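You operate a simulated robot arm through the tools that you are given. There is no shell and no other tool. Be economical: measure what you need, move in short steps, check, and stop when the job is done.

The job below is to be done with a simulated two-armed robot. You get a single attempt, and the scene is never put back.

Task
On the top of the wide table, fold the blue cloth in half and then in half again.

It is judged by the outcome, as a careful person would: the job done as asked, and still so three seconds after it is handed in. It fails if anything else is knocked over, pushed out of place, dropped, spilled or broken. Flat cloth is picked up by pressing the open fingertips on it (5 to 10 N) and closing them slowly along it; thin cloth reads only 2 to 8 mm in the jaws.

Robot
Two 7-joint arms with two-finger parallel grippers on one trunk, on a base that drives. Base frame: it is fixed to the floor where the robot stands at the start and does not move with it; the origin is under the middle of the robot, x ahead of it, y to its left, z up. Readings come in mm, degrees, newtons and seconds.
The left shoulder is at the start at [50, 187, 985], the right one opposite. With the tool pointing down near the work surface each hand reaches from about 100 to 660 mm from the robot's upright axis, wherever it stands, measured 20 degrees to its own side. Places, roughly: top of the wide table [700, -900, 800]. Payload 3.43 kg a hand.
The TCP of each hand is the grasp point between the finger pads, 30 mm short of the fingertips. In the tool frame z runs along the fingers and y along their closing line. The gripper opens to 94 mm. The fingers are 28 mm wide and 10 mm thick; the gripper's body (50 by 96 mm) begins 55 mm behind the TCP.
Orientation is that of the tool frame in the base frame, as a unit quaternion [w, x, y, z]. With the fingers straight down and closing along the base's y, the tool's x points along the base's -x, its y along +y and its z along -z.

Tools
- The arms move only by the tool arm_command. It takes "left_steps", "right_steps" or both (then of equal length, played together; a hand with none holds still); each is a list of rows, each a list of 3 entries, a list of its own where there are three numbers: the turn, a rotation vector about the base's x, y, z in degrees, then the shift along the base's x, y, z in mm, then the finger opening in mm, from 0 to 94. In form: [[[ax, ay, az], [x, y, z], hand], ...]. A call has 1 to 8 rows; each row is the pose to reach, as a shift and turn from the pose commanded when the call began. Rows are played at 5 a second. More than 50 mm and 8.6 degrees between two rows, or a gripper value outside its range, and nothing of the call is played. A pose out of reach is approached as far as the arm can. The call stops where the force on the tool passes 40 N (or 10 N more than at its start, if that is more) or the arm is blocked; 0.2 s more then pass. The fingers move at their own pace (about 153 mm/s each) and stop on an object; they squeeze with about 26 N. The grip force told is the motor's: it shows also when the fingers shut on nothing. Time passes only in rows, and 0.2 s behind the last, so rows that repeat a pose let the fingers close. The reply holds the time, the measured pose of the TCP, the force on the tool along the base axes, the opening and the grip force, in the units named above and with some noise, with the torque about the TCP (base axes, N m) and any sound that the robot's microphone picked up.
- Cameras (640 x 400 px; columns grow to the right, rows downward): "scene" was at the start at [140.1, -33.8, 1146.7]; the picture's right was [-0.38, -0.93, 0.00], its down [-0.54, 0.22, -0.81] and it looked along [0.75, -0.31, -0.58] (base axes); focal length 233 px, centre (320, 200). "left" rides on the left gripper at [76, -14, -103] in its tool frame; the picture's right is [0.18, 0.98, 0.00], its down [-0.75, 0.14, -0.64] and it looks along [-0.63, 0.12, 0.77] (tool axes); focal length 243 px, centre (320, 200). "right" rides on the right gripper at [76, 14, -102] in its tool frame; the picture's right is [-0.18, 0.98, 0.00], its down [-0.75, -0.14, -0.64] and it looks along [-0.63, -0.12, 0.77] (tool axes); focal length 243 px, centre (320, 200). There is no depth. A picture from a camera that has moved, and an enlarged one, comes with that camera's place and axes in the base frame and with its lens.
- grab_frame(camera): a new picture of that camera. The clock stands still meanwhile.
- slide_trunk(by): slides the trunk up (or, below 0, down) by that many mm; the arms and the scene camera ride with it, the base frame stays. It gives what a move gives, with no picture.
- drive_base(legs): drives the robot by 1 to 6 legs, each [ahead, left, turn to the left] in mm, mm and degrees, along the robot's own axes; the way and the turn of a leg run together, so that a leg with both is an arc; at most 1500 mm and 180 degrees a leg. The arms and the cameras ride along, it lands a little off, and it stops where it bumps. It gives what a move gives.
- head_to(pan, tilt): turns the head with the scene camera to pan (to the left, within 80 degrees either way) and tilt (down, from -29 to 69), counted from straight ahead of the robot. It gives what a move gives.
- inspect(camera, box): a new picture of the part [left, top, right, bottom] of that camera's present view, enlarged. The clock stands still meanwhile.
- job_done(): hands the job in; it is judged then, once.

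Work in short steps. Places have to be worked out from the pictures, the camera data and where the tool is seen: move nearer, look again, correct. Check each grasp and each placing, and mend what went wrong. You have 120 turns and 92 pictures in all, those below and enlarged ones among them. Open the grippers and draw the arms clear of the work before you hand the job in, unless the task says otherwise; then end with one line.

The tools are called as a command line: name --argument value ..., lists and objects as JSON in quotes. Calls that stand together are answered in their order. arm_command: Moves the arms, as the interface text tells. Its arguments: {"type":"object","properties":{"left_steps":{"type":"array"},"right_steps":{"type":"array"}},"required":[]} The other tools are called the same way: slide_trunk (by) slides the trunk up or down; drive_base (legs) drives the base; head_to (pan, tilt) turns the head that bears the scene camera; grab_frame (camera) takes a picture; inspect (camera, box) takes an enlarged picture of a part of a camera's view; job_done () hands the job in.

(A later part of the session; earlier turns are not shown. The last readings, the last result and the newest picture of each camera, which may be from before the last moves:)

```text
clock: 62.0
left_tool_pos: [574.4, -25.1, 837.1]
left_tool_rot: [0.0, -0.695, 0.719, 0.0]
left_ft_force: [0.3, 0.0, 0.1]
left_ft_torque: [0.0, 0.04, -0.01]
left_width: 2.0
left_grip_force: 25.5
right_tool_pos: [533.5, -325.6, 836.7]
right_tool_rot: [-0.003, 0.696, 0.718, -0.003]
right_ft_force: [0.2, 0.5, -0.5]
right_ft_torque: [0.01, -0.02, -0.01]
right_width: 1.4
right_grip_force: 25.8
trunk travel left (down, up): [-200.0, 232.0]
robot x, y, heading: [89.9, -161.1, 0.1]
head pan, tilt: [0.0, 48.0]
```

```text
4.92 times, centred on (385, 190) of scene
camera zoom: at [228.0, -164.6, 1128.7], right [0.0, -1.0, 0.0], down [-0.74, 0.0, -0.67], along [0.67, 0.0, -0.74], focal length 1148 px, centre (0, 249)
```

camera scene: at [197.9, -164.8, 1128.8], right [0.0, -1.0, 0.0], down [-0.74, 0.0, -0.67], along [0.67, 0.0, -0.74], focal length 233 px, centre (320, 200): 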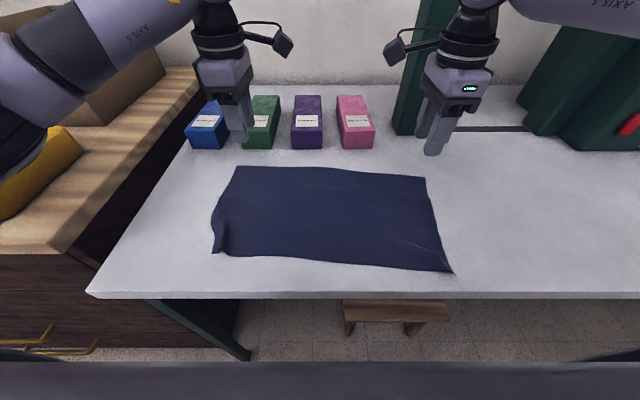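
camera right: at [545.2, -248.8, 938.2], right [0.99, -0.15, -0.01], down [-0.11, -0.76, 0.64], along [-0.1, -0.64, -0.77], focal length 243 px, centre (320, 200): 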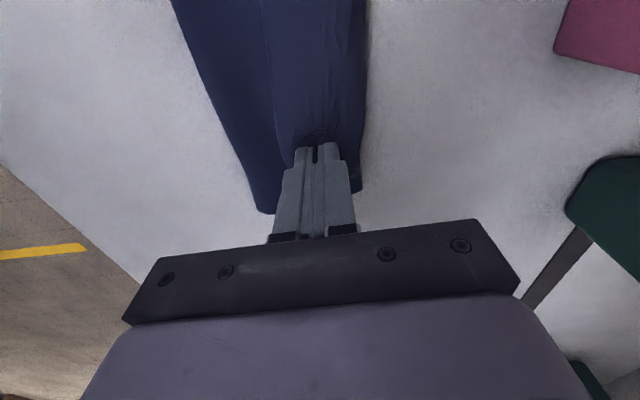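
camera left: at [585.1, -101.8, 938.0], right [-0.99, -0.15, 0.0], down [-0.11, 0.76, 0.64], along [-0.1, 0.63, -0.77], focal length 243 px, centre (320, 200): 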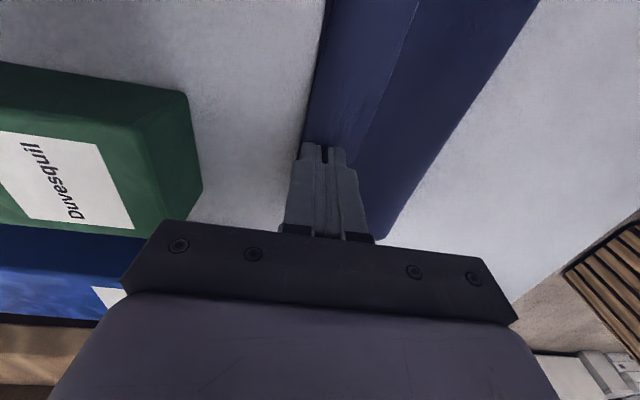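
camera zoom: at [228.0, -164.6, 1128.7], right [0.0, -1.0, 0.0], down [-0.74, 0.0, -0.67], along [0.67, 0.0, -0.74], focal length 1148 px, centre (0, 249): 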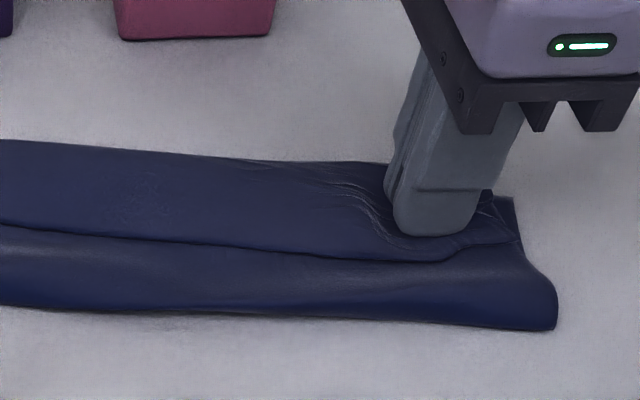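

The flap is folded back a bit. I'll release and see how it settles.

arm_command --left_steps '[[[0, 0, 0], [0, 0, 2], 0], [[0, 0, 0], [0, 0, 2], 8], [[0, 0, 0], [0, 0, 2], 14], [[0, 0, 0], [0, 0, 15], 14], [[0, 0, 0], [0, 0, 40], 14], [[0, 0, 0], [-10, 10, 80], 14], [[0, 0, 0], [-20, 40, 100], 14]]' --right_steps '[[[0, 0, 0], [0, 0, 2], 0], [[0, 0, 0], [0, 0, 2], 8], [[0, 0, 0], [0, 0, 2], 14], [[0, 0, 0], [0, 0, 15], 14], [[0, 0, 0], [0, 0, 40], 14], [[0, 0, 0], [-10, -10, 80], 14], [[0, 0, 0], [-20, -40, 100], 14]]'

inspect --camera "scene" --box '[200, 150, 330, 230]'

inspect --camera "scene" --box '[320, 150, 450, 230]'

```text
clock: 63.6
left_tool_pos: [552.4, 16.3, 937.3]
left_tool_rot: [0.0, -0.695, 0.719, 0.001]
left_ft_force: [-0.8, 0.3, 0.4]
left_ft_torque: [0.01, -0.02, -0.01]
left_width: 14.5
left_grip_force: 0.0
right_tool_pos: [512.7, -367.3, 937.6]
right_tool_rot: [-0.003, 0.695, 0.719, -0.002]
right_ft_force: [0.4, 0.0, 0.6]
right_ft_torque: [-0.01, -0.01, 0.01]
right_width: 14.0
right_grip_force: 0.1
trunk travel left (down, up): [-200.0, 232.0]
robot x, y, heading: [89.8, -168.1, -0.0]
head pan, tilt: [0.0, 48.0]
```

```text
4.92 times, centred on (265, 190) of scene
camera zoom: at [227.6, -164.5, 1128.8], right [0.0, -1.0, 0.0], down [-0.74, 0.0, -0.67], along [0.67, 0.0, -0.74], focal length 1148 px, centre (591, 249)
```

zoom: 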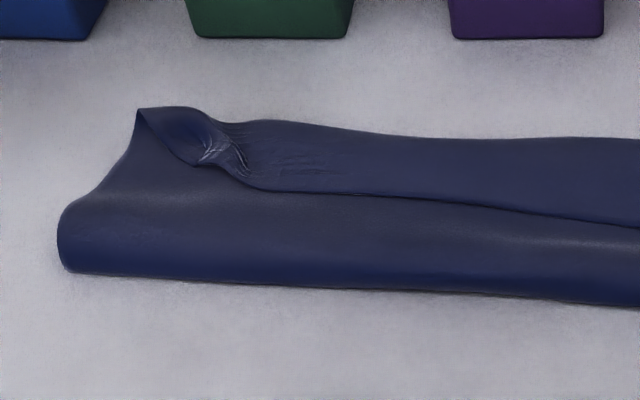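

```text
4.92 times, centred on (385, 190) of scene
camera zoom: at [227.6, -164.5, 1128.8], right [0.0, -1.0, 0.0], down [-0.74, 0.0, -0.67], along [0.67, 0.0, -0.74], focal length 1148 px, centre (0, 249)
```

zoom: 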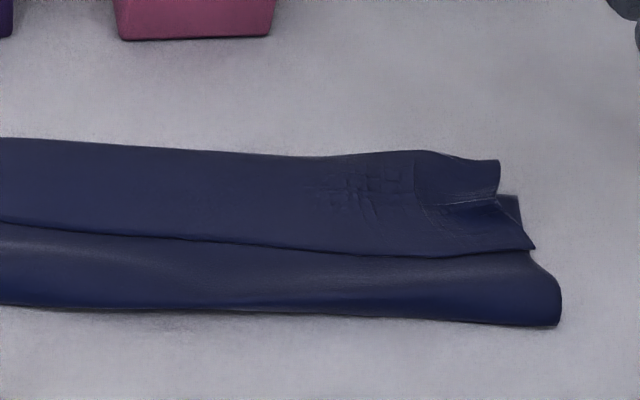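

Analysis: the right was placed too far and the body was slack, so the edge flipped. I'll grip the flap edge, lay the cloth flat again, and redo it with a tighter edge pinch and a taut arc. Hovering over the flap edge now.

arm_command --left_steps '[[[0, 0, 0], [5, -30, -25], 28], [[0, 0, 0], [10, -61, -50], 28], [[0, 0, 0], [10, -61, -80], 28], [[0, 0, 0], [10, -61, -97], 28], [[0, 0, 0], [10, -61, -100], 28]]' --right_steps '[[[0, 0, 0], [9, 33, -25], 28], [[0, 0, 0], [18, 67, -50], 28], [[0, 0, 0], [18, 67, -80], 28], [[0, 0, 0], [18, 67, -97], 28], [[0, 0, 0], [18, 67, -100], 28]]'

grab_frame --camera "left"

grab_frame --camera "right"

```text
clock: 64.8
left_tool_pos: [563.4, -44.9, 836.8]
left_tool_rot: [0.001, -0.694, 0.72, -0.001]
left_ft_force: [-0.6, -0.5, -0.3]
left_ft_torque: [0.01, -0.01, 0.01]
left_width: 28.2
left_grip_force: 0.0
right_tool_pos: [522.1, -315.9, 839.5]
right_tool_rot: [-0.002, 0.695, 0.719, -0.002]
right_ft_force: [-0.9, -0.2, 0.3]
right_ft_torque: [-0.05, -0.01, -0.01]
right_width: 27.9
right_grip_force: 0.1
right hand out of reach, approached as far as the arm can: row 2, 3, 4, 5
trunk travel left (down, up): [-200.0, 232.0]
robot x, y, heading: [93.2, -165.5, 0.3]
head pan, tilt: [0.0, 48.0]
```

```text
38 pictures are left
camera left: at [574.9, -122.6, 938.2], right [-0.99, -0.15, 0.0], down [-0.12, 0.76, 0.64], along [-0.1, 0.63, -0.77], focal length 243 px, centre (320, 200)
```

left: 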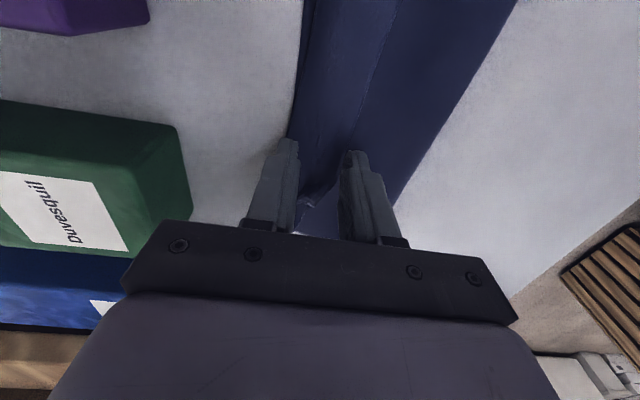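

```text
37 pictures are left
camera right: at [533.1, -239.9, 942.9], right [0.99, -0.15, -0.01], down [-0.11, -0.76, 0.64], along [-0.1, -0.63, -0.77], focal length 243 px, centre (320, 200)
```

right: 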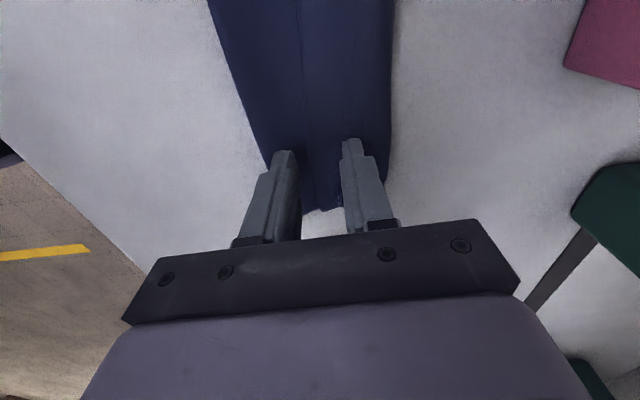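

Left flap is ~27 mm wide and centred; right needs a few mm more. I'll narrow the openings and press.

arm_command --left_steps '[[[0, 0, 0], [0, 0, 0], 14], [[0, 0, 0], [0, 0, -2], 14], [[0, 0, 0], [0, 0, -3.5], 14], [[0, 0, 0], [0, 0, -4], 14]]' --right_steps '[[[0, 0, 0], [5, -3, 0], 14], [[0, 0, 0], [5, -3, -3], 14], [[0, 0, 0], [5, -3, -5.5], 14], [[0, 0, 0], [5, -3, -6.5], 14]]'

```text
clock: 65.8
left_tool_pos: [563.9, -46.7, 832.7]
left_tool_rot: [0.0, -0.695, 0.719, 0.0]
left_ft_force: [-0.3, 0.6, 2.6]
left_ft_torque: [0.05, 0.01, 0.0]
left_width: 14.1
left_grip_force: 0.0
right_tool_pos: [527.3, -319.7, 835.6]
right_tool_rot: [-0.002, 0.695, 0.719, -0.002]
right_ft_force: [0.2, -0.3, -0.8]
right_ft_torque: [-0.01, -0.02, -0.03]
right_width: 14.0
right_grip_force: 0.0
trunk travel left (down, up): [-200.0, 232.0]
robot x, y, heading: [89.2, -164.0, -0.2]
head pan, tilt: [0.0, 48.0]
```

arm_command --left_steps '[[[0, 0, 0], [0, 0, -0.5], 14], [[0, 0, 0], [0, 0, -0.8], 14], [[0, 0, 0], [0, 0, -0.8], 14]]' --right_steps '[[[0, 0, 0], [0, 0, -2], 14], [[0, 0, 0], [0, 0, -3.2], 14], [[0, 0, 0], [0, 0, -3.2], 14]]'

```text
clock: 66.6
left_tool_pos: [562.5, -44.4, 833.2]
left_tool_rot: [0.001, -0.695, 0.719, -0.001]
left_ft_force: [-0.4, -0.8, 4.5]
left_ft_torque: [-0.03, -0.02, 0.0]
left_width: 13.9
left_grip_force: 0.1
right_tool_pos: [526.1, -320.9, 832.1]
right_tool_rot: [-0.001, 0.694, 0.72, 0.001]
right_ft_force: [0.3, 1.3, 6.3]
right_ft_torque: [0.03, -0.05, 0.01]
right_width: 14.3
right_grip_force: 0.1
trunk travel left (down, up): [-200.0, 232.0]
robot x, y, heading: [89.3, -165.3, -0.0]
head pan, tilt: [0.0, 48.0]
```

arm_command --left_steps '[[[0, 0, 0], [0, 0, -0.4], 12], [[0, 0, 0], [0, 0, -0.4], 10], [[0, 0, 0], [0, 0, -0.4], 8], [[0, 0, 0], [0, 0, -0.4], 6], [[0, 0, 0], [0, 0, -0.2], 4], [[0, 0, 0], [0, 0, 0], 2], [[0, 0, 0], [0, 0, 0], 0], [[0, 0, 0], [0, 0, 0], 0]]' --right_steps '[[[0, 0, 0], [0, 0, -0.2], 12], [[0, 0, 0], [0, 0, -0.2], 10], [[0, 0, 0], [0, 0, -0.2], 8], [[0, 0, 0], [0, 0, -0.2], 6], [[0, 0, 0], [0, 0, -0.2], 4], [[0, 0, 0], [0, 0, 0], 2], [[0, 0, 0], [0, 0, 0], 0], [[0, 0, 0], [0, 0, 0], 0]]'

```text
clock: 68.4
left_tool_pos: [563.4, -45.8, 833.0]
left_tool_rot: [0.0, -0.695, 0.719, -0.001]
left_ft_force: [0.0, -1.3, 6.5]
left_ft_torque: [-0.01, -0.05, 0.01]
left_width: 0.0
left_grip_force: 25.9
right_tool_pos: [525.9, -319.3, 833.0]
right_tool_rot: [-0.002, 0.695, 0.719, -0.001]
right_ft_force: [-0.3, -0.8, 11.1]
right_ft_torque: [-0.01, -0.04, 0.01]
right_width: 0.0
right_grip_force: 26.2
trunk travel left (down, up): [-200.0, 232.0]
robot x, y, heading: [90.1, -165.4, -0.3]
head pan, tilt: [0.0, 48.0]
```

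Both missed—opening too small on the stack. I'll retry with a wider opening, on the wider part of the flap, and a firmer press.

arm_command --left_steps '[[[0, 0, 0], [0, 0, 12], 22], [[0, 0, 0], [2, -30, 14], 22], [[0, 0, 0], [2, -55, 14], 22], [[0, 0, 0], [2, -55, 4], 22], [[0, 0, 0], [2, -55, 1], 22], [[0, 0, 0], [2, -55, -0.5], 22], [[0, 0, 0], [2, -55, -0.8], 22]]' --right_steps '[[[0, 0, 0], [0, 0, 12], 28], [[0, 0, 0], [3, 0, 14], 28], [[0, 0, 0], [3, 0, 14], 28], [[0, 0, 0], [3, 0, 4], 28], [[0, 0, 0], [3, 0, 0], 28], [[0, 0, 0], [3, 0, -1], 28], [[0, 0, 0], [3, 0, -1], 28]]'

grab_frame --camera "left"

grab_frame --camera "right"

```text
clock: 70.0
left_tool_pos: [565.5, -100.0, 832.5]
left_tool_rot: [0.0, -0.694, 0.72, -0.002]
left_ft_force: [1.5, -0.9, 7.8]
left_ft_torque: [-0.07, 0.05, 0.0]
left_width: 21.8
left_grip_force: 0.0
right_tool_pos: [528.6, -321.5, 833.5]
right_tool_rot: [-0.002, 0.695, 0.719, 0.0]
right_ft_force: [0.9, 0.2, 2.9]
right_ft_torque: [0.01, -0.06, 0.04]
right_width: 28.1
right_grip_force: 0.3
right hand out of reach, approached as far as the arm can: row 5, 6, 7
trunk travel left (down, up): [-200.0, 232.0]
robot x, y, heading: [92.3, -162.7, 0.2]
head pan, tilt: [0.0, 48.0]
```

```text
36 pictures are left
camera left: at [576.6, -177.4, 934.1], right [-0.99, -0.15, 0.0], down [-0.12, 0.76, 0.64], along [-0.09, 0.63, -0.77], focal length 243 px, centre (320, 200)
```

left: 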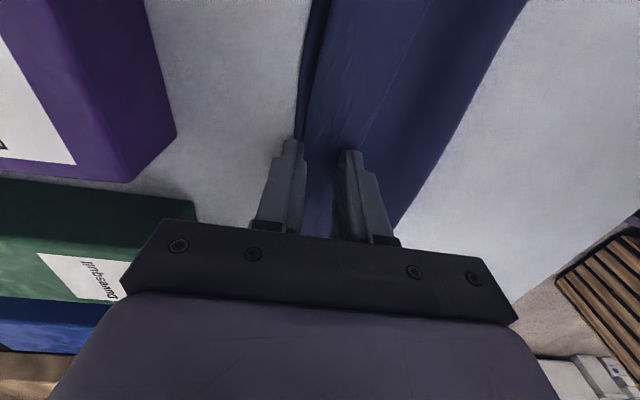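

```text
35 pictures are left
camera right: at [539.2, -245.5, 936.2], right [0.99, -0.15, 0.0], down [-0.11, -0.76, 0.64], along [-0.1, -0.63, -0.77], focal length 243 px, centre (320, 200)
```

right: 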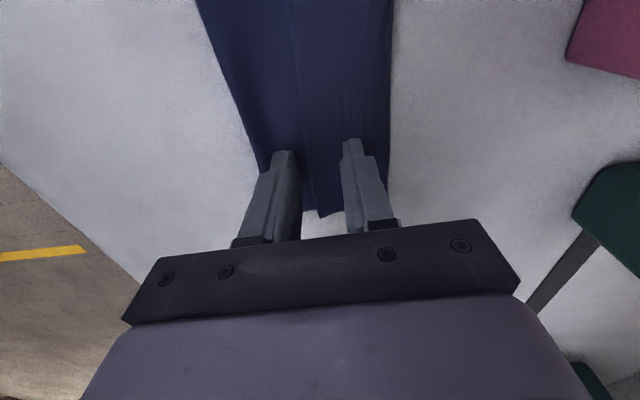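

Left far finger sits on the very edge; I'll shift 5 mm nearer and press again; right presses 1 mm more, then both close.

arm_command --left_steps '[[[0, 0, 0], [-5, 0, 4], 22], [[0, 0, 0], [-5, 0, 0], 22], [[0, 0, 0], [-5, 0, -0.3], 18], [[0, 0, 0], [-5, 0, -0.3], 14], [[0, 0, 0], [-5, 0, -0.3], 10], [[0, 0, 0], [-5, 0, -0.2], 6], [[0, 0, 0], [-5, 0, 0], 2], [[0, 0, 0], [-5, 0, 0], 0]]' --right_steps '[[[0, 0, 0], [0, 0, -1.3], 28], [[0, 0, 0], [0, 0, -1.5], 25], [[0, 0, 0], [0, 0, -1.5], 21], [[0, 0, 0], [0, 0, -1.5], 17], [[0, 0, 0], [0, 0, -1.3], 12], [[0, 0, 0], [0, 0, -1.2], 7], [[0, 0, 0], [0, 0, -1], 3], [[0, 0, 0], [0, 0, -1], 0]]'

inspect --camera "scene" --box '[160, 100, 480, 300]'

```text
clock: 71.8
left_tool_pos: [559.7, -100.9, 832.1]
left_tool_rot: [0.001, -0.695, 0.719, -0.001]
left_ft_force: [-0.8, 0.1, 11.3]
left_ft_torque: [-0.04, 0.02, -0.03]
left_width: 0.2
left_grip_force: 26.2
right_tool_pos: [527.5, -322.8, 834.2]
right_tool_rot: [-0.002, 0.696, 0.718, -0.001]
right_ft_force: [1.9, -0.3, 13.4]
right_ft_torque: [-0.03, -0.15, -0.02]
right_width: 2.1
right_grip_force: 25.6
trunk travel left (down, up): [-200.0, 232.0]
robot x, y, heading: [90.9, -159.8, -0.1]
head pan, tilt: [0.0, 48.0]
```

```text
2.00 times, centred on (320, 200) of scene
camera zoom: at [226.5, -164.4, 1129.1], right [0.0, -1.0, 0.0], down [-0.74, 0.0, -0.67], along [0.67, 0.0, -0.74], focal length 466 px, centre (320, 200)
```

zoom: 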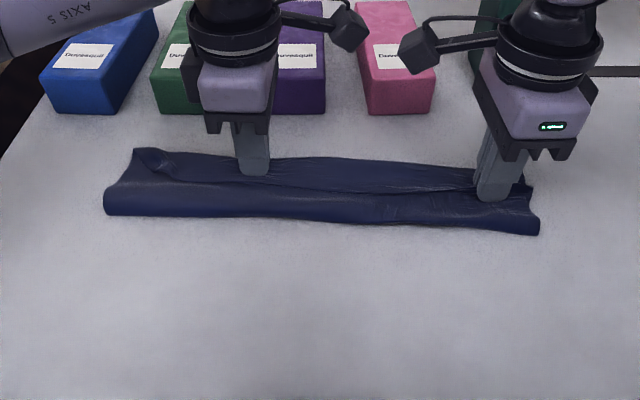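

The right got it (2.1 mm) by straddling the edge with a wide opening. I'll do the same on the left: opening 30, centre slightly nearer.

arm_command --left_steps '[[[0, 0, 0], [0, 0, 12], 30], [[0, 0, 0], [-2, 20, 12], 30], [[0, 0, 0], [-2, 35, 12], 30], [[0, 0, 0], [-2, 35, 3], 30], [[0, 0, 0], [-2, 35, 0], 30], [[0, 0, 0], [-2, 35, -0.5], 30], [[0, 0, 0], [-2, 35, -0.5], 30]]'

arm_command --left_steps '[[[0, 0, 0], [0, 0, -0.5], 27], [[0, 0, 0], [0, 0, -0.8], 23], [[0, 0, 0], [0, 0, -0.8], 19], [[0, 0, 0], [0, 0, -0.8], 15], [[0, 0, 0], [0, 0, -0.6], 11], [[0, 0, 0], [0, 0, -0.4], 7], [[0, 0, 0], [0, 0, -0.2], 3], [[0, 0, 0], [0, 0, 0], 0]]'

```text
clock: 73.4
left_tool_pos: [556.9, -64.4, 832.1]
left_tool_rot: [0.001, -0.695, 0.719, -0.001]
left_ft_force: [-2.3, 1.5, 9.4]
left_ft_torque: [0.03, 0.11, -0.03]
left_width: 30.2
left_grip_force: 0.4
right_tool_pos: [527.6, -322.8, 833.2]
right_tool_rot: [0.0, 0.695, 0.719, -0.001]
right_ft_force: [3.6, -1.4, 17.4]
right_ft_torque: [-0.07, -0.23, 0.01]
right_width: 2.0
right_grip_force: 26.0
trunk travel left (down, up): [-200.0, 232.0]
robot x, y, heading: [91.4, -163.0, -0.1]
head pan, tilt: [0.0, 48.0]
```

```text
clock: 75.2
left_tool_pos: [556.3, -65.2, 832.4]
left_tool_rot: [0.001, -0.694, 0.72, -0.001]
left_ft_force: [0.4, 0.4, 19.6]
left_ft_torque: [0.03, 0.02, 0.04]
left_width: 0.1
left_grip_force: 26.5
right_tool_pos: [527.8, -322.2, 831.5]
right_tool_rot: [-0.001, 0.695, 0.719, -0.001]
right_ft_force: [2.6, 0.5, 13.1]
right_ft_torque: [-0.03, -0.17, 0.04]
right_width: 2.2
right_grip_force: 26.0
trunk travel left (down, up): [-200.0, 232.0]
robot x, y, heading: [89.3, -161.7, -0.0]
head pan, tilt: [0.0, 48.0]
```

Left missed again. I'll raise the left clear and unfold with the right hand alone first, which may bring much of the flap with it.

arm_command --left_steps '[[[0, 0, 0], [0, 0, 15], 0], [[0, 0, 0], [0, 0, 50], 20], [[0, 0, 0], [0, 20, 85], 20], [[0, 0, 0], [0, 40, 105], 20], [[0, 0, 0], [0, 50, 105], 20]]' --right_steps '[[[0, 0, 0], [0, 0, 15], 0], [[0, 0, 0], [-5, 0, 35], 0], [[0, 0, 0], [-15, 0, 55], 0], [[0, 0, 0], [-30, 0, 75], 0], [[0, 0, 0], [-50, 0, 85], 0]]'

inspect --camera "scene" --box '[160, 100, 480, 300]'

```text
clock: 76.4
left_tool_pos: [556.9, -15.4, 936.2]
left_tool_rot: [0.0, -0.695, 0.719, 0.0]
left_ft_force: [0.3, -0.9, -0.2]
left_ft_torque: [-0.04, -0.01, -0.01]
left_width: 20.1
left_grip_force: 0.1
right_tool_pos: [477.4, -321.7, 917.3]
right_tool_rot: [-0.002, 0.696, 0.718, -0.003]
right_ft_force: [0.0, 0.3, -0.8]
right_ft_torque: [0.0, 0.02, -0.01]
right_width: 2.3
right_grip_force: 25.8
trunk travel left (down, up): [-200.0, 232.0]
robot x, y, heading: [90.8, -165.4, -0.2]
head pan, tilt: [0.0, 48.0]
```

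```text
2.00 times, centred on (320, 200) of scene
camera zoom: at [227.8, -164.5, 1128.8], right [0.0, -1.0, 0.0], down [-0.74, 0.0, -0.67], along [0.67, 0.0, -0.74], focal length 466 px, centre (320, 200)
```

zoom: 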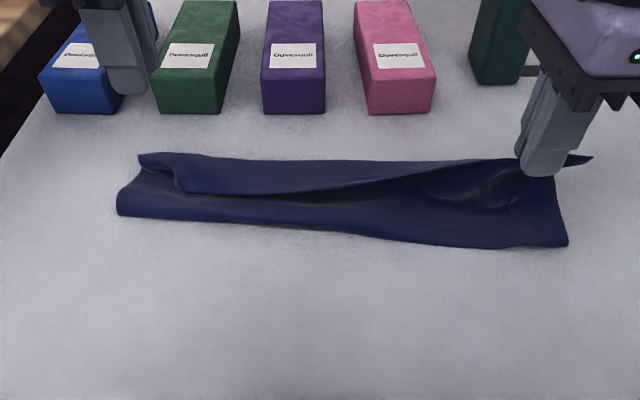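

The right holds the free edge. Pulling it toward the robot and down flat.

arm_command --right_steps '[[[0, 0, 0], [-25, -3, 8], 0], [[0, 0, 0], [-50, -6, 0], 0], [[0, 0, 0], [-75, -8, -20], 0], [[0, 0, 0], [-95, -10, -45], 0], [[0, 0, 0], [-110, -10, -70], 0], [[0, 0, 0], [-118, -10, -80], 0]]'

inspect --camera "scene" --box '[160, 100, 480, 300]'

```text
clock: 77.8
left_tool_pos: [557.1, -14.9, 935.9]
left_tool_rot: [0.0, -0.694, 0.72, 0.0]
left_ft_force: [-0.2, -0.2, 0.6]
left_ft_torque: [0.02, 0.0, 0.01]
left_width: 20.0
left_grip_force: 0.1
right_tool_pos: [358.8, -333.8, 837.5]
right_tool_rot: [-0.002, 0.695, 0.719, -0.001]
right_ft_force: [0.1, 0.0, -0.1]
right_ft_torque: [0.0, 0.01, 0.0]
right_width: 2.2
right_grip_force: 26.3
trunk travel left (down, up): [-200.0, 232.0]
robot x, y, heading: [91.8, -163.5, -0.1]
head pan, tilt: [0.0, 48.0]
```

```text
2.00 times, centred on (320, 200) of scene
camera zoom: at [228.0, -164.6, 1128.8], right [0.0, -1.0, 0.0], down [-0.74, 0.0, -0.67], along [0.67, 0.0, -0.74], focal length 466 px, centre (320, 200)
```

zoom: 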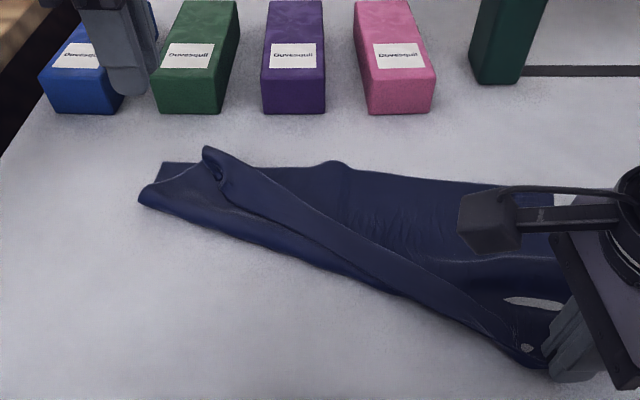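

The right half is unfolded; the left corner of the free edge now stands up at about (545,−70). I'll straddle it with the left hand and pinch it.

arm_command --left_steps '[[[0, 0, 0], [-6, -20, -25], 46], [[0, 0, 0], [-12, -40, -50], 46], [[0, 0, 0], [-17, -57, -75], 46], [[0, 0, 0], [-17, -57, -96], 46], [[0, 0, 0], [-17, -57, -101], 46], [[0, 0, 0], [-17, -57, -103], 46]]'

grab_frame --camera "left"

```text
clock: 79.2
left_tool_pos: [540.7, -72.8, 833.9]
left_tool_rot: [0.001, -0.695, 0.719, -0.001]
left_ft_force: [-0.2, 0.7, 1.4]
left_ft_torque: [-0.01, -0.03, 0.01]
left_width: 45.7
left_grip_force: 0.1
right_tool_pos: [360.4, -332.0, 835.6]
right_tool_rot: [-0.002, 0.695, 0.719, -0.002]
right_ft_force: [-0.3, 0.2, 0.3]
right_ft_torque: [0.03, -0.03, -0.01]
right_width: 2.3
right_grip_force: 26.4
trunk travel left (down, up): [-200.0, 232.0]
robot x, y, heading: [90.5, -165.1, 0.1]
head pan, tilt: [0.0, 48.0]
```

```text
31 pictures are left
camera left: at [552.5, -149.9, 934.9], right [-0.99, -0.15, 0.0], down [-0.12, 0.76, 0.64], along [-0.1, 0.63, -0.77], focal length 243 px, centre (320, 200)
```

left: 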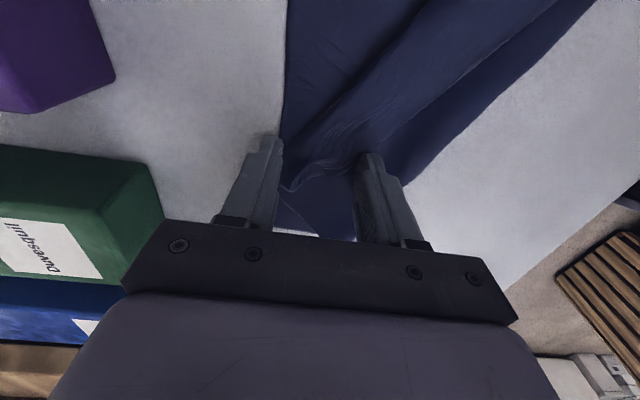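

The flap's end lies between the fingers. Closing slowly with a light press.

arm_command --left_steps '[[[0, 0, 0], [0, 0, -0.8], 42], [[0, 0, 0], [0, 0, -1], 36], [[0, 0, 0], [0, 0, -1], 30], [[0, 0, 0], [0, 0, -1], 24], [[0, 0, 0], [0, 0, -1], 18], [[0, 0, 0], [0, 0, -0.6], 12], [[0, 0, 0], [0, 0, -0.3], 6], [[0, 0, 0], [0, 0, 0], 0]]'

grab_frame --camera "left"

```text
clock: 81.0
left_tool_pos: [540.5, -73.1, 833.2]
left_tool_rot: [0.0, -0.694, 0.72, 0.001]
left_ft_force: [-0.9, -0.9, 7.3]
left_ft_torque: [0.0, 0.02, -0.02]
left_width: 3.2
left_grip_force: 25.6
right_tool_pos: [358.9, -332.8, 837.8]
right_tool_rot: [-0.001, 0.695, 0.719, -0.002]
right_ft_force: [2.2, 1.1, 0.4]
right_ft_torque: [0.03, -0.03, -0.03]
right_width: 2.2
right_grip_force: 26.1
trunk travel left (down, up): [-200.0, 232.0]
robot x, y, heading: [88.0, -162.2, 0.2]
head pan, tilt: [0.0, 48.0]
```

```text
30 pictures are left
camera left: at [552.6, -149.8, 934.4], right [-0.99, -0.15, 0.0], down [-0.11, 0.76, 0.64], along [-0.1, 0.63, -0.77], focal length 243 px, centre (320, 200)
```

left: 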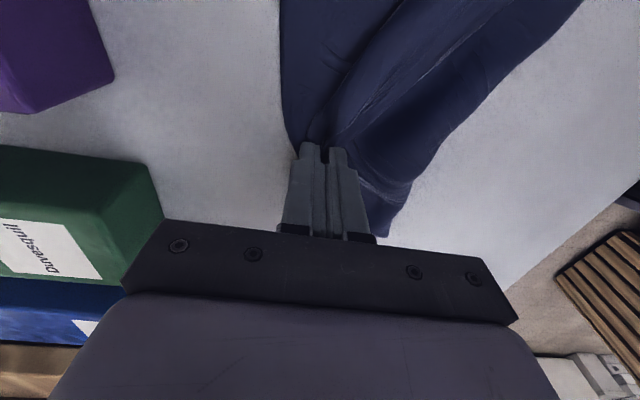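

Gripped 3.2 mm. Lift a bit, move nearer/left and look.

arm_command --left_steps '[[[0, 0, 0], [-5, 0, 20], 0], [[0, 0, 0], [-15, 8, 40], 0], [[0, 0, 0], [-30, 16, 55], 0], [[0, 0, 0], [-45, 22, 60], 0]]'

inspect --camera "scene" --box '[160, 100, 480, 300]'

```text
clock: 82.0
left_tool_pos: [496.3, -50.4, 893.4]
left_tool_rot: [0.0, -0.695, 0.719, 0.0]
left_ft_force: [-0.6, -1.3, -0.3]
left_ft_torque: [-0.03, 0.02, 0.01]
left_width: 3.2
left_grip_force: 25.9
right_tool_pos: [359.4, -333.5, 836.9]
right_tool_rot: [-0.002, 0.695, 0.719, -0.002]
right_ft_force: [0.7, 1.1, -0.1]
right_ft_torque: [0.01, -0.02, 0.01]
right_width: 2.3
right_grip_force: 25.7
trunk travel left (down, up): [-200.0, 232.0]
robot x, y, heading: [88.1, -165.4, -0.2]
head pan, tilt: [0.0, 48.0]
```

```text
2.00 times, centred on (320, 200) of scene
camera zoom: at [227.9, -164.6, 1128.8], right [0.0, -1.0, 0.0], down [-0.74, 0.0, -0.67], along [0.67, 0.0, -0.74], focal length 466 px, centre (320, 200)
```

zoom: 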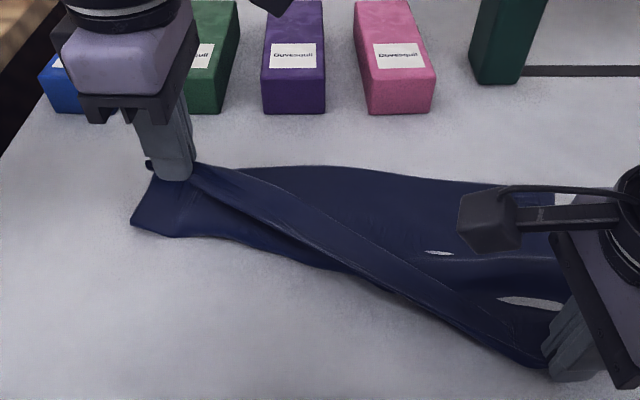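

Working. Continue pulling the left corner nearer and down to about (390,−15).

arm_command --left_steps '[[[0, 0, 0], [-20, 6, 10], 0], [[0, 0, 0], [-42, 13, 10], 0], [[0, 0, 0], [-64, 20, -5], 0], [[0, 0, 0], [-85, 27, -28], 0], [[0, 0, 0], [-100, 33, -48], 0], [[0, 0, 0], [-108, 36, -56], 0]]'

inspect --camera "scene" --box '[160, 100, 480, 300]'

```text
clock: 83.4
left_tool_pos: [388.4, -14.1, 836.8]
left_tool_rot: [-0.001, -0.695, 0.719, 0.0]
left_ft_force: [-0.1, -1.3, 0.3]
left_ft_torque: [-0.03, 0.01, -0.01]
left_width: 3.0
left_grip_force: 26.0
right_tool_pos: [359.3, -332.4, 837.0]
right_tool_rot: [-0.003, 0.695, 0.719, -0.002]
right_ft_force: [0.4, 1.7, -0.4]
right_ft_torque: [0.04, 0.02, 0.0]
right_width: 2.1
right_grip_force: 26.0
trunk travel left (down, up): [-200.0, 232.0]
robot x, y, heading: [88.2, -168.4, 0.1]
head pan, tilt: [0.0, 48.0]
```

```text
2.00 times, centred on (320, 200) of scene
camera zoom: at [227.9, -164.5, 1128.8], right [0.0, -1.0, 0.0], down [-0.74, 0.0, -0.67], along [0.67, 0.0, -0.74], focal length 466 px, centre (320, 200)
```

zoom: 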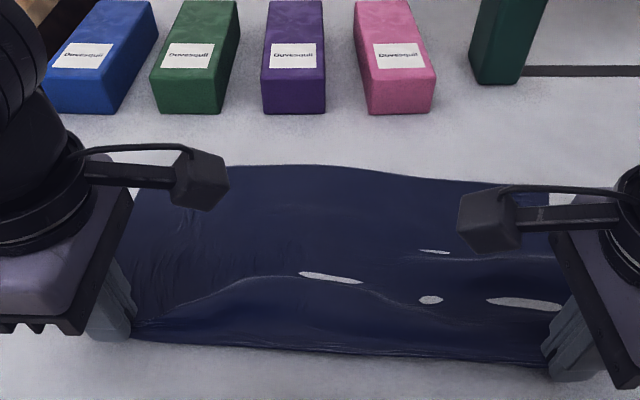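

Flat again with both corners still pinched near the edge. New idea: lift the cloth fully by this edge, lower it so the lower half lies away from me, then bring the held edge back toward me. Then the edge won't flip under the fingers. First a lift to hang it at x≈450.

arm_command --left_steps '[[[0, 0, 0], [6, 0, 30], 0], [[0, 0, 0], [14, 0, 62], 0], [[0, 0, 0], [24, 0, 96], 0], [[0, 0, 0], [36, 0, 130], 0], [[0, 0, 0], [48, 0, 162], 0], [[0, 0, 0], [57, 0, 188], 0], [[0, 0, 0], [62, 0, 206], 0], [[0, 0, 0], [62, 0, 210], 0]]' --right_steps '[[[0, 0, 0], [10, 0, 30], 0], [[0, 0, 0], [22, 0, 62], 0], [[0, 0, 0], [36, 0, 96], 0], [[0, 0, 0], [53, 0, 130], 0], [[0, 0, 0], [70, 0, 162], 0], [[0, 0, 0], [84, 0, 188], 0], [[0, 0, 0], [91, 0, 206], 0], [[0, 0, 0], [91, 0, 210], 0]]'

grab_frame --camera "scene"

```text
clock: 85.2
left_tool_pos: [449.1, -14.1, 1047.0]
left_tool_rot: [0.0, -0.695, 0.719, 0.0]
left_ft_force: [-0.3, -1.6, -0.5]
left_ft_torque: [-0.02, 0.0, 0.04]
left_width: 3.1
left_grip_force: 26.1
right_tool_pos: [450.9, -332.1, 1046.0]
right_tool_rot: [-0.002, 0.695, 0.719, -0.002]
right_ft_force: [-1.1, 2.1, -0.4]
right_ft_torque: [0.04, -0.02, 0.02]
right_width: 2.2
right_grip_force: 26.2
trunk travel left (down, up): [-200.0, 232.0]
robot x, y, heading: [87.7, -166.3, 0.1]
head pan, tilt: [0.0, 48.0]
```

```text
27 pictures are left
camera scene: at [227.9, -164.6, 1128.8], right [0.0, -1.0, 0.0], down [-0.74, 0.0, -0.67], along [0.67, 0.0, -0.74], focal length 233 px, centre (320, 200)
```

scene: 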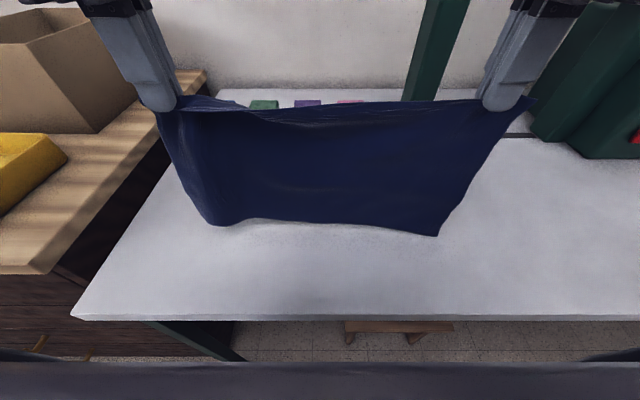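

It hangs cleanly. I'll shift back to x≈415 for right-arm reach margin, touch the lower edge down, then lay it away from me while descending.

arm_command --left_steps '[[[0, 0, 0], [-10, 0, 8], 0], [[0, 0, 0], [-22, 0, 10], 0], [[0, 0, 0], [-34, 0, 10], 0], [[0, 0, 0], [-36, 0, 8], 0], [[0, 0, 0], [-36, 0, 0], 0], [[0, 0, 0], [-36, 0, -8], 0], [[0, 0, 0], [-36, 0, -16], 0]]' --right_steps '[[[0, 0, 0], [-10, 0, 8], 0], [[0, 0, 0], [-22, 0, 10], 0], [[0, 0, 0], [-34, 0, 10], 0], [[0, 0, 0], [-36, 0, 8], 0], [[0, 0, 0], [-36, 0, 0], 0], [[0, 0, 0], [-36, 0, -8], 0], [[0, 0, 0], [-36, 0, -16], 0]]'

arm_command --left_steps '[[[0, 0, 0], [12, 0, -14], 0], [[0, 0, 0], [26, 0, -28], 0], [[0, 0, 0], [40, 0, -42], 0], [[0, 0, 0], [55, 0, -56], 0], [[0, 0, 0], [70, 0, -70], 0], [[0, 0, 0], [85, 0, -84], 0], [[0, 0, 0], [98, 0, -98], 0], [[0, 0, 0], [107, 0, -110], 0]]' --right_steps '[[[0, 0, 0], [12, 0, -14], 0], [[0, 0, 0], [26, 0, -28], 0], [[0, 0, 0], [40, 0, -42], 0], [[0, 0, 0], [55, 0, -56], 0], [[0, 0, 0], [70, 0, -70], 0], [[0, 0, 0], [85, 0, -84], 0], [[0, 0, 0], [98, 0, -98], 0], [[0, 0, 0], [107, 0, -110], 0]]'

grab_frame --camera "scene"

```text
clock: 86.8
left_tool_pos: [412.9, -13.8, 1031.6]
left_tool_rot: [0.001, -0.695, 0.719, 0.0]
left_ft_force: [-0.8, -1.1, -0.3]
left_ft_torque: [-0.06, -0.02, 0.04]
left_width: 2.9
left_grip_force: 25.8
right_tool_pos: [414.6, -334.3, 1029.2]
right_tool_rot: [-0.004, 0.695, 0.719, -0.002]
right_ft_force: [0.7, 1.5, -0.6]
right_ft_torque: [0.03, 0.01, 0.0]
right_width: 2.5
right_grip_force: 26.1
trunk travel left (down, up): [-200.0, 232.0]
robot x, y, heading: [88.6, -162.4, -0.1]
head pan, tilt: [0.0, 48.0]
```

```text
clock: 88.6
left_tool_pos: [520.6, -14.3, 921.1]
left_tool_rot: [0.0, -0.694, 0.72, 0.0]
left_ft_force: [-0.3, -1.2, 0.5]
left_ft_torque: [-0.03, 0.04, -0.03]
left_width: 3.0
left_grip_force: 25.8
right_tool_pos: [521.7, -332.8, 921.2]
right_tool_rot: [-0.002, 0.695, 0.719, -0.002]
right_ft_force: [0.6, 1.2, -0.7]
right_ft_torque: [0.02, -0.02, 0.02]
right_width: 2.3
right_grip_force: 25.5
trunk travel left (down, up): [-200.0, 232.0]
robot x, y, heading: [91.2, -161.7, 0.2]
head pan, tilt: [0.0, 48.0]
```

```text
26 pictures are left
camera scene: at [228.1, -164.6, 1128.8], right [0.0, -1.0, 0.0], down [-0.74, 0.0, -0.67], along [0.67, 0.0, -0.74], focal length 233 px, centre (320, 200)
```

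scene: 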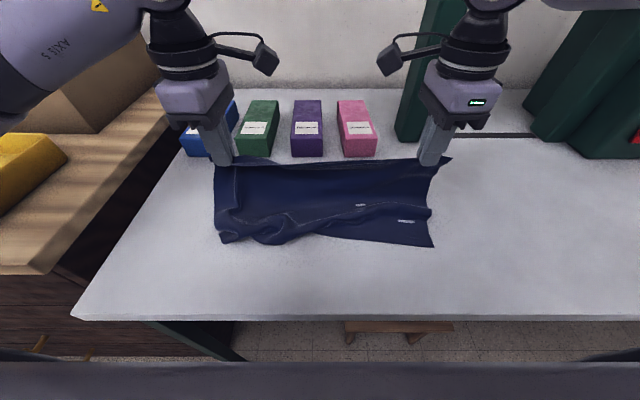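

The lower half is laid but a bit wrinkled from touchdown. I'll lift again and re-lay with more forward drag so it pulls straight.

arm_command --left_steps '[[[0, 0, 0], [-25, 0, 28], 0], [[0, 0, 0], [-50, 0, 56], 0], [[0, 0, 0], [-75, 0, 84], 0], [[0, 0, 0], [-100, 0, 110], 0], [[0, 0, 0], [-118, 0, 130], 0], [[0, 0, 0], [-125, 0, 134], 0], [[0, 0, 0], [-125, 0, 134], 0]]' --right_steps '[[[0, 0, 0], [-25, 0, 28], 0], [[0, 0, 0], [-50, 0, 56], 0], [[0, 0, 0], [-75, 0, 84], 0], [[0, 0, 0], [-100, 0, 110], 0], [[0, 0, 0], [-118, 0, 130], 0], [[0, 0, 0], [-125, 0, 134], 0], [[0, 0, 0], [-125, 0, 134], 0]]'

arm_command --left_steps '[[[0, 0, 0], [25, 0, -8], 0], [[0, 0, 0], [48, 0, -20], 0], [[0, 0, 0], [68, 0, -36], 0], [[0, 0, 0], [86, 0, -54], 0], [[0, 0, 0], [100, 0, -74], 0], [[0, 0, 0], [111, 0, -94], 0], [[0, 0, 0], [119, 0, -114], 0], [[0, 0, 0], [123, 0, -130], 0]]' --right_steps '[[[0, 0, 0], [25, 0, -8], 0], [[0, 0, 0], [48, 0, -20], 0], [[0, 0, 0], [68, 0, -36], 0], [[0, 0, 0], [86, 0, -54], 0], [[0, 0, 0], [100, 0, -74], 0], [[0, 0, 0], [111, 0, -94], 0], [[0, 0, 0], [119, 0, -114], 0], [[0, 0, 0], [123, 0, -130], 0]]'

inspect --camera "scene" --box '[160, 100, 480, 300]'

```text
clock: 90.2
left_tool_pos: [395.2, -14.2, 1055.9]
left_tool_rot: [0.0, -0.694, 0.72, 0.0]
left_ft_force: [0.1, -1.5, -0.4]
left_ft_torque: [-0.02, -0.02, -0.01]
left_width: 3.2
left_grip_force: 26.3
right_tool_pos: [396.9, -333.2, 1054.7]
right_tool_rot: [-0.003, 0.695, 0.719, -0.002]
right_ft_force: [0.9, 1.1, -1.0]
right_ft_torque: [0.02, -0.04, 0.01]
right_width: 2.3
right_grip_force: 25.7
trunk travel left (down, up): [-200.0, 232.0]
robot x, y, heading: [90.9, -164.6, 0.1]
head pan, tilt: [0.0, 48.0]
```

```text
clock: 92.0
left_tool_pos: [519.5, -13.6, 924.7]
left_tool_rot: [0.0, -0.695, 0.719, 0.0]
left_ft_force: [0.2, -1.6, -0.8]
left_ft_torque: [-0.08, 0.01, 0.04]
left_width: 3.3
left_grip_force: 26.3
right_tool_pos: [521.3, -333.4, 924.7]
right_tool_rot: [-0.001, 0.695, 0.719, -0.002]
right_ft_force: [0.8, 1.4, 0.5]
right_ft_torque: [0.01, -0.03, 0.02]
right_width: 2.1
right_grip_force: 25.9
trunk travel left (down, up): [-200.0, 232.0]
robot x, y, heading: [93.4, -166.9, -0.1]
head pan, tilt: [0.0, 48.0]
```

```text
2.00 times, centred on (320, 200) of scene
camera zoom: at [228.0, -164.6, 1128.8], right [0.0, -1.0, 0.0], down [-0.74, 0.0, -0.67], along [0.67, 0.0, -0.74], focal length 466 px, centre (320, 200)
```

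zoom: 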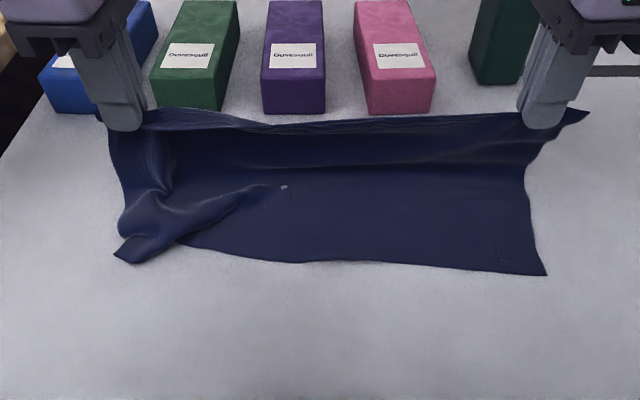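

Nearly flat (one pleat near the left bottom corner), lower edge at x≈441–457. Now bring the held edge back toward me and down, so the fold forms on the far side.

arm_command --left_steps '[[[0, 0, 0], [0, 0, -18], 0], [[0, 0, 0], [-4, 0, -34], 0], [[0, 0, 0], [-11, 0, -50], 0], [[0, 0, 0], [-20, 0, -64], 0], [[0, 0, 0], [-30, 0, -75], 0], [[0, 0, 0], [-39, 0, -83], 0], [[0, 0, 0], [-46, 0, -87], 0], [[0, 0, 0], [-46, 0, -88], 0]]' --right_steps '[[[0, 0, 0], [0, 0, -18], 0], [[0, 0, 0], [-6, 0, -34], 0], [[0, 0, 0], [-15, 0, -50], 0], [[0, 0, 0], [-27, 0, -64], 0], [[0, 0, 0], [-40, 0, -75], 0], [[0, 0, 0], [-52, 0, -83], 0], [[0, 0, 0], [-61, 0, -87], 0], [[0, 0, 0], [-61, 0, -88], 0]]'

inspect --camera "scene" --box '[160, 100, 480, 300]'

```text
clock: 93.8
left_tool_pos: [472.9, -14.6, 837.4]
left_tool_rot: [-0.001, -0.695, 0.719, 0.0]
left_ft_force: [0.3, -1.5, 0.0]
left_ft_torque: [-0.04, -0.01, 0.03]
left_width: 3.0
left_grip_force: 26.4
right_tool_pos: [459.3, -333.7, 835.7]
right_tool_rot: [-0.002, 0.696, 0.718, -0.002]
right_ft_force: [0.4, 0.5, 0.1]
right_ft_torque: [0.05, -0.02, 0.02]
right_width: 2.0
right_grip_force: 26.1
trunk travel left (down, up): [-200.0, 232.0]
robot x, y, heading: [91.5, -161.7, -0.0]
head pan, tilt: [0.0, 48.0]
```

```text
2.00 times, centred on (320, 200) of scene
camera zoom: at [227.9, -164.6, 1128.8], right [0.0, -1.0, 0.0], down [-0.74, 0.0, -0.67], along [0.67, 0.0, -0.74], focal length 466 px, centre (320, 200)
```

zoom: 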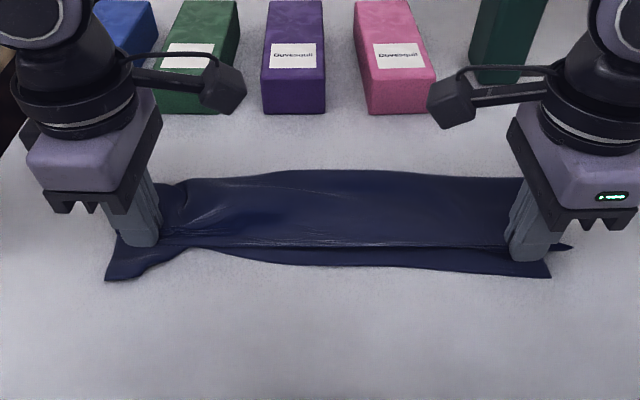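

Clean fold now. I'll draw the top edge another 12 mm nearer to match the lower edge, then release and lift.

arm_command --left_steps '[[[0, 0, 0], [-6, 2, 0], 0], [[0, 0, 0], [-12, 3, -1], 0], [[0, 0, 0], [-12, 3, -2], 0], [[0, 0, 0], [-12, 3, -1], 10], [[0, 0, 0], [-12, 3, 0], 18], [[0, 0, 0], [-12, 3, 20], 18], [[0, 0, 0], [-12, 3, 60], 18], [[0, 0, 0], [-12, 20, 95], 18]]' --right_steps '[[[0, 0, 0], [-6, -2, 0], 0], [[0, 0, 0], [-12, -3, -1], 0], [[0, 0, 0], [-12, -3, -1], 0], [[0, 0, 0], [-12, -3, 0], 10], [[0, 0, 0], [-12, -3, 1], 18], [[0, 0, 0], [-12, -3, 20], 18], [[0, 0, 0], [-12, -3, 60], 18], [[0, 0, 0], [-12, -20, 95], 18]]'

inspect --camera "scene" --box '[180, 140, 340, 260]'

inspect --camera "scene" --box '[310, 140, 470, 260]'

```text
clock: 95.6
left_tool_pos: [462.5, 5.7, 933.3]
left_tool_rot: [0.0, -0.695, 0.719, 0.0]
left_ft_force: [0.2, -1.1, -1.0]
left_ft_torque: [-0.03, 0.01, 0.01]
left_width: 18.2
left_grip_force: 0.0
right_tool_pos: [448.1, -352.7, 931.7]
right_tool_rot: [-0.003, 0.695, 0.719, -0.002]
right_ft_force: [-0.2, -0.6, -0.5]
right_ft_torque: [-0.02, 0.01, -0.02]
right_width: 18.0
right_grip_force: 0.1
trunk travel left (down, up): [-200.0, 232.0]
robot x, y, heading: [91.2, -164.0, 0.1]
head pan, tilt: [0.0, 48.0]
```

```text
3.33 times, centred on (260, 200) of scene
camera zoom: at [227.6, -164.6, 1128.8], right [0.0, -1.0, 0.0], down [-0.74, 0.0, -0.67], along [0.67, 0.0, -0.74], focal length 777 px, centre (520, 200)
```

zoom: 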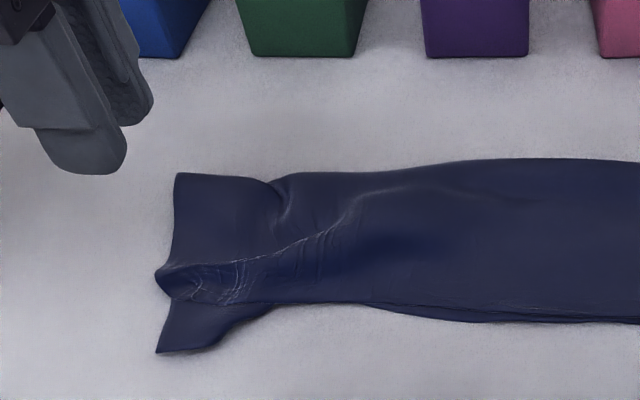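

```text
3.33 times, centred on (390, 200) of scene
camera zoom: at [227.6, -164.6, 1128.8], right [0.0, -1.0, 0.0], down [-0.74, 0.0, -0.67], along [0.67, 0.0, -0.74], focal length 777 px, centre (87, 200)
```

zoom: 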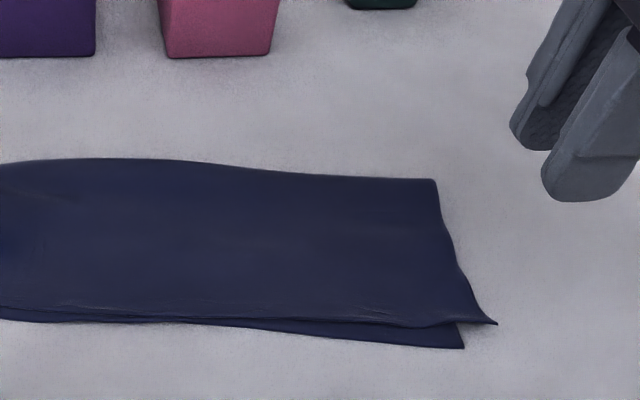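

The first fold is good. For the second, the left hand can do it all (left end → right end) if the base is centred near y≈−350. I'll pull the hands clear, yaw the left back to closing along y, and drive right.

arm_command --left_steps '[[[0, 0, -8], [0, 5, 10], 40], [[0, 0, -16], [0, 10, 20], 40], [[0, 0, -24], [0, 15, 25], 40], [[0, 0, -32], [0, 20, 25], 40], [[0, 0, -40], [0, 20, 25], 40], [[0, 0, -48], [0, 20, 25], 40], [[0, 0, -56], [0, 20, 25], 40], [[0, 0, -64], [0, 20, 25], 40]]' --right_steps '[[[0, 0, 8], [-15, 0, 20], 20], [[0, 0, 16], [-30, 0, 40], 20], [[0, 0, 24], [-45, 0, 60], 20], [[0, 0, 32], [-60, 0, 80], 20], [[0, 0, 40], [-75, 0, 90], 20], [[0, 0, 48], [-90, 0, 90], 20], [[0, 0, 56], [-105, 0, 90], 20], [[0, 0, 64], [-120, 0, 90], 20]]'

arm_command --left_steps '[[[0, 0, -8], [0, 0, 0], 40], [[0, 0, -16], [0, 0, 0], 40], [[0, 0, -24], [0, 0, 0], 40]]' --right_steps '[[[0, 0, 8], [0, 0, 0], 20], [[0, 0, 16], [0, 0, 0], 20], [[0, 0, 24], [0, 0, 0], 20]]'

drive_base --legs '[[0, -170, 0]]'

head_to --pan 20 --tilt 48

grab_frame --camera "scene"

```text
clock: 97.4
left_tool_pos: [462.2, 26.1, 956.7]
left_tool_rot: [0.001, -0.207, 0.978, 0.001]
left_ft_force: [-0.6, -0.2, 0.7]
left_ft_torque: [0.02, -0.01, -0.04]
left_width: 40.0
left_grip_force: 0.0
right_tool_pos: [327.0, -353.0, 1022.0]
right_tool_rot: [-0.001, 0.208, 0.978, -0.003]
right_ft_force: [0.0, 0.1, -0.4]
right_ft_torque: [0.01, 0.0, 0.01]
right_width: 20.0
right_grip_force: 0.1
trunk travel left (down, up): [-200.0, 232.0]
robot x, y, heading: [89.8, -163.9, -0.2]
head pan, tilt: [0.0, 48.0]
```

```text
clock: 98.2
left_tool_pos: [463.1, 25.0, 956.2]
left_tool_rot: [0.0, 0.001, 1.0, 0.0]
left_ft_force: [0.3, 1.0, 0.3]
left_ft_torque: [0.02, -0.02, 0.03]
left_width: 39.8
left_grip_force: 0.1
right_tool_pos: [327.2, -352.1, 1021.2]
right_tool_rot: [0.001, -0.001, 1.0, -0.003]
right_ft_force: [-0.2, 0.3, 0.1]
right_ft_torque: [-0.06, 0.0, 0.01]
right_width: 20.2
right_grip_force: 0.0
trunk travel left (down, up): [-200.0, 232.0]
robot x, y, heading: [89.3, -164.7, 0.1]
head pan, tilt: [0.0, 48.0]
```

```text
clock: 99.0
left_tool_pos: [459.8, -0.1, 956.2]
left_tool_rot: [0.0, -0.001, 1.0, 0.0]
left_ft_force: [0.6, 0.4, 0.0]
left_ft_torque: [-0.04, -0.04, 0.0]
left_width: 40.0
left_grip_force: 0.1
right_tool_pos: [327.3, -379.0, 1021.0]
right_tool_rot: [0.001, 0.001, 1.0, -0.003]
right_ft_force: [-0.3, -0.9, -0.4]
right_ft_torque: [-0.02, 0.02, -0.01]
right_width: 20.1
right_grip_force: 0.2
trunk travel left (down, up): [-200.0, 232.0]
robot x, y, heading: [86.2, -189.2, -0.0]
head pan, tilt: [0.0, 48.0]
stopped in leg 1: the robot was blocked; the commanded pose is now the measured one
```

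```text
clock: 99.9
left_tool_pos: [461.2, -0.2, 956.7]
left_tool_rot: [0.0, -0.001, 1.0, 0.001]
left_ft_force: [-0.4, 0.7, -0.1]
left_ft_torque: [-0.02, 0.02, -0.02]
left_width: 40.2
left_grip_force: 0.1
right_tool_pos: [328.5, -378.9, 1021.3]
right_tool_rot: [0.001, -0.001, 1.0, -0.004]
right_ft_force: [-1.0, -1.0, -0.2]
right_ft_torque: [0.03, -0.01, -0.03]
right_width: 19.9
right_grip_force: 0.0
trunk travel left (down, up): [-200.0, 232.0]
robot x, y, heading: [91.3, -192.2, 0.1]
head pan, tilt: [20.0, 48.0]
```

```text
21 pictures are left
camera scene: at [223.2, -164.4, 1128.8], right [0.34, -0.94, 0.0], down [-0.7, -0.25, -0.67], along [0.63, 0.23, -0.74], focal length 233 px, centre (320, 200)
```

scene: 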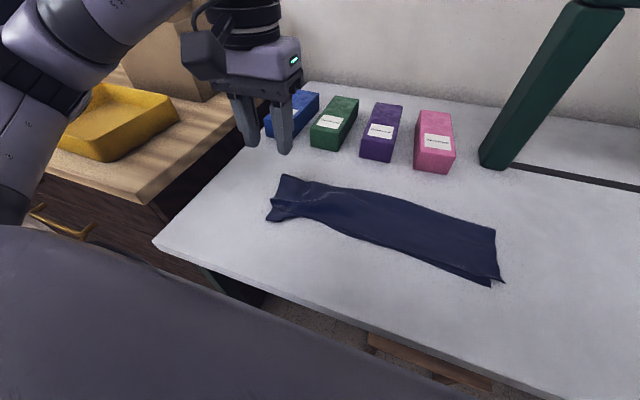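

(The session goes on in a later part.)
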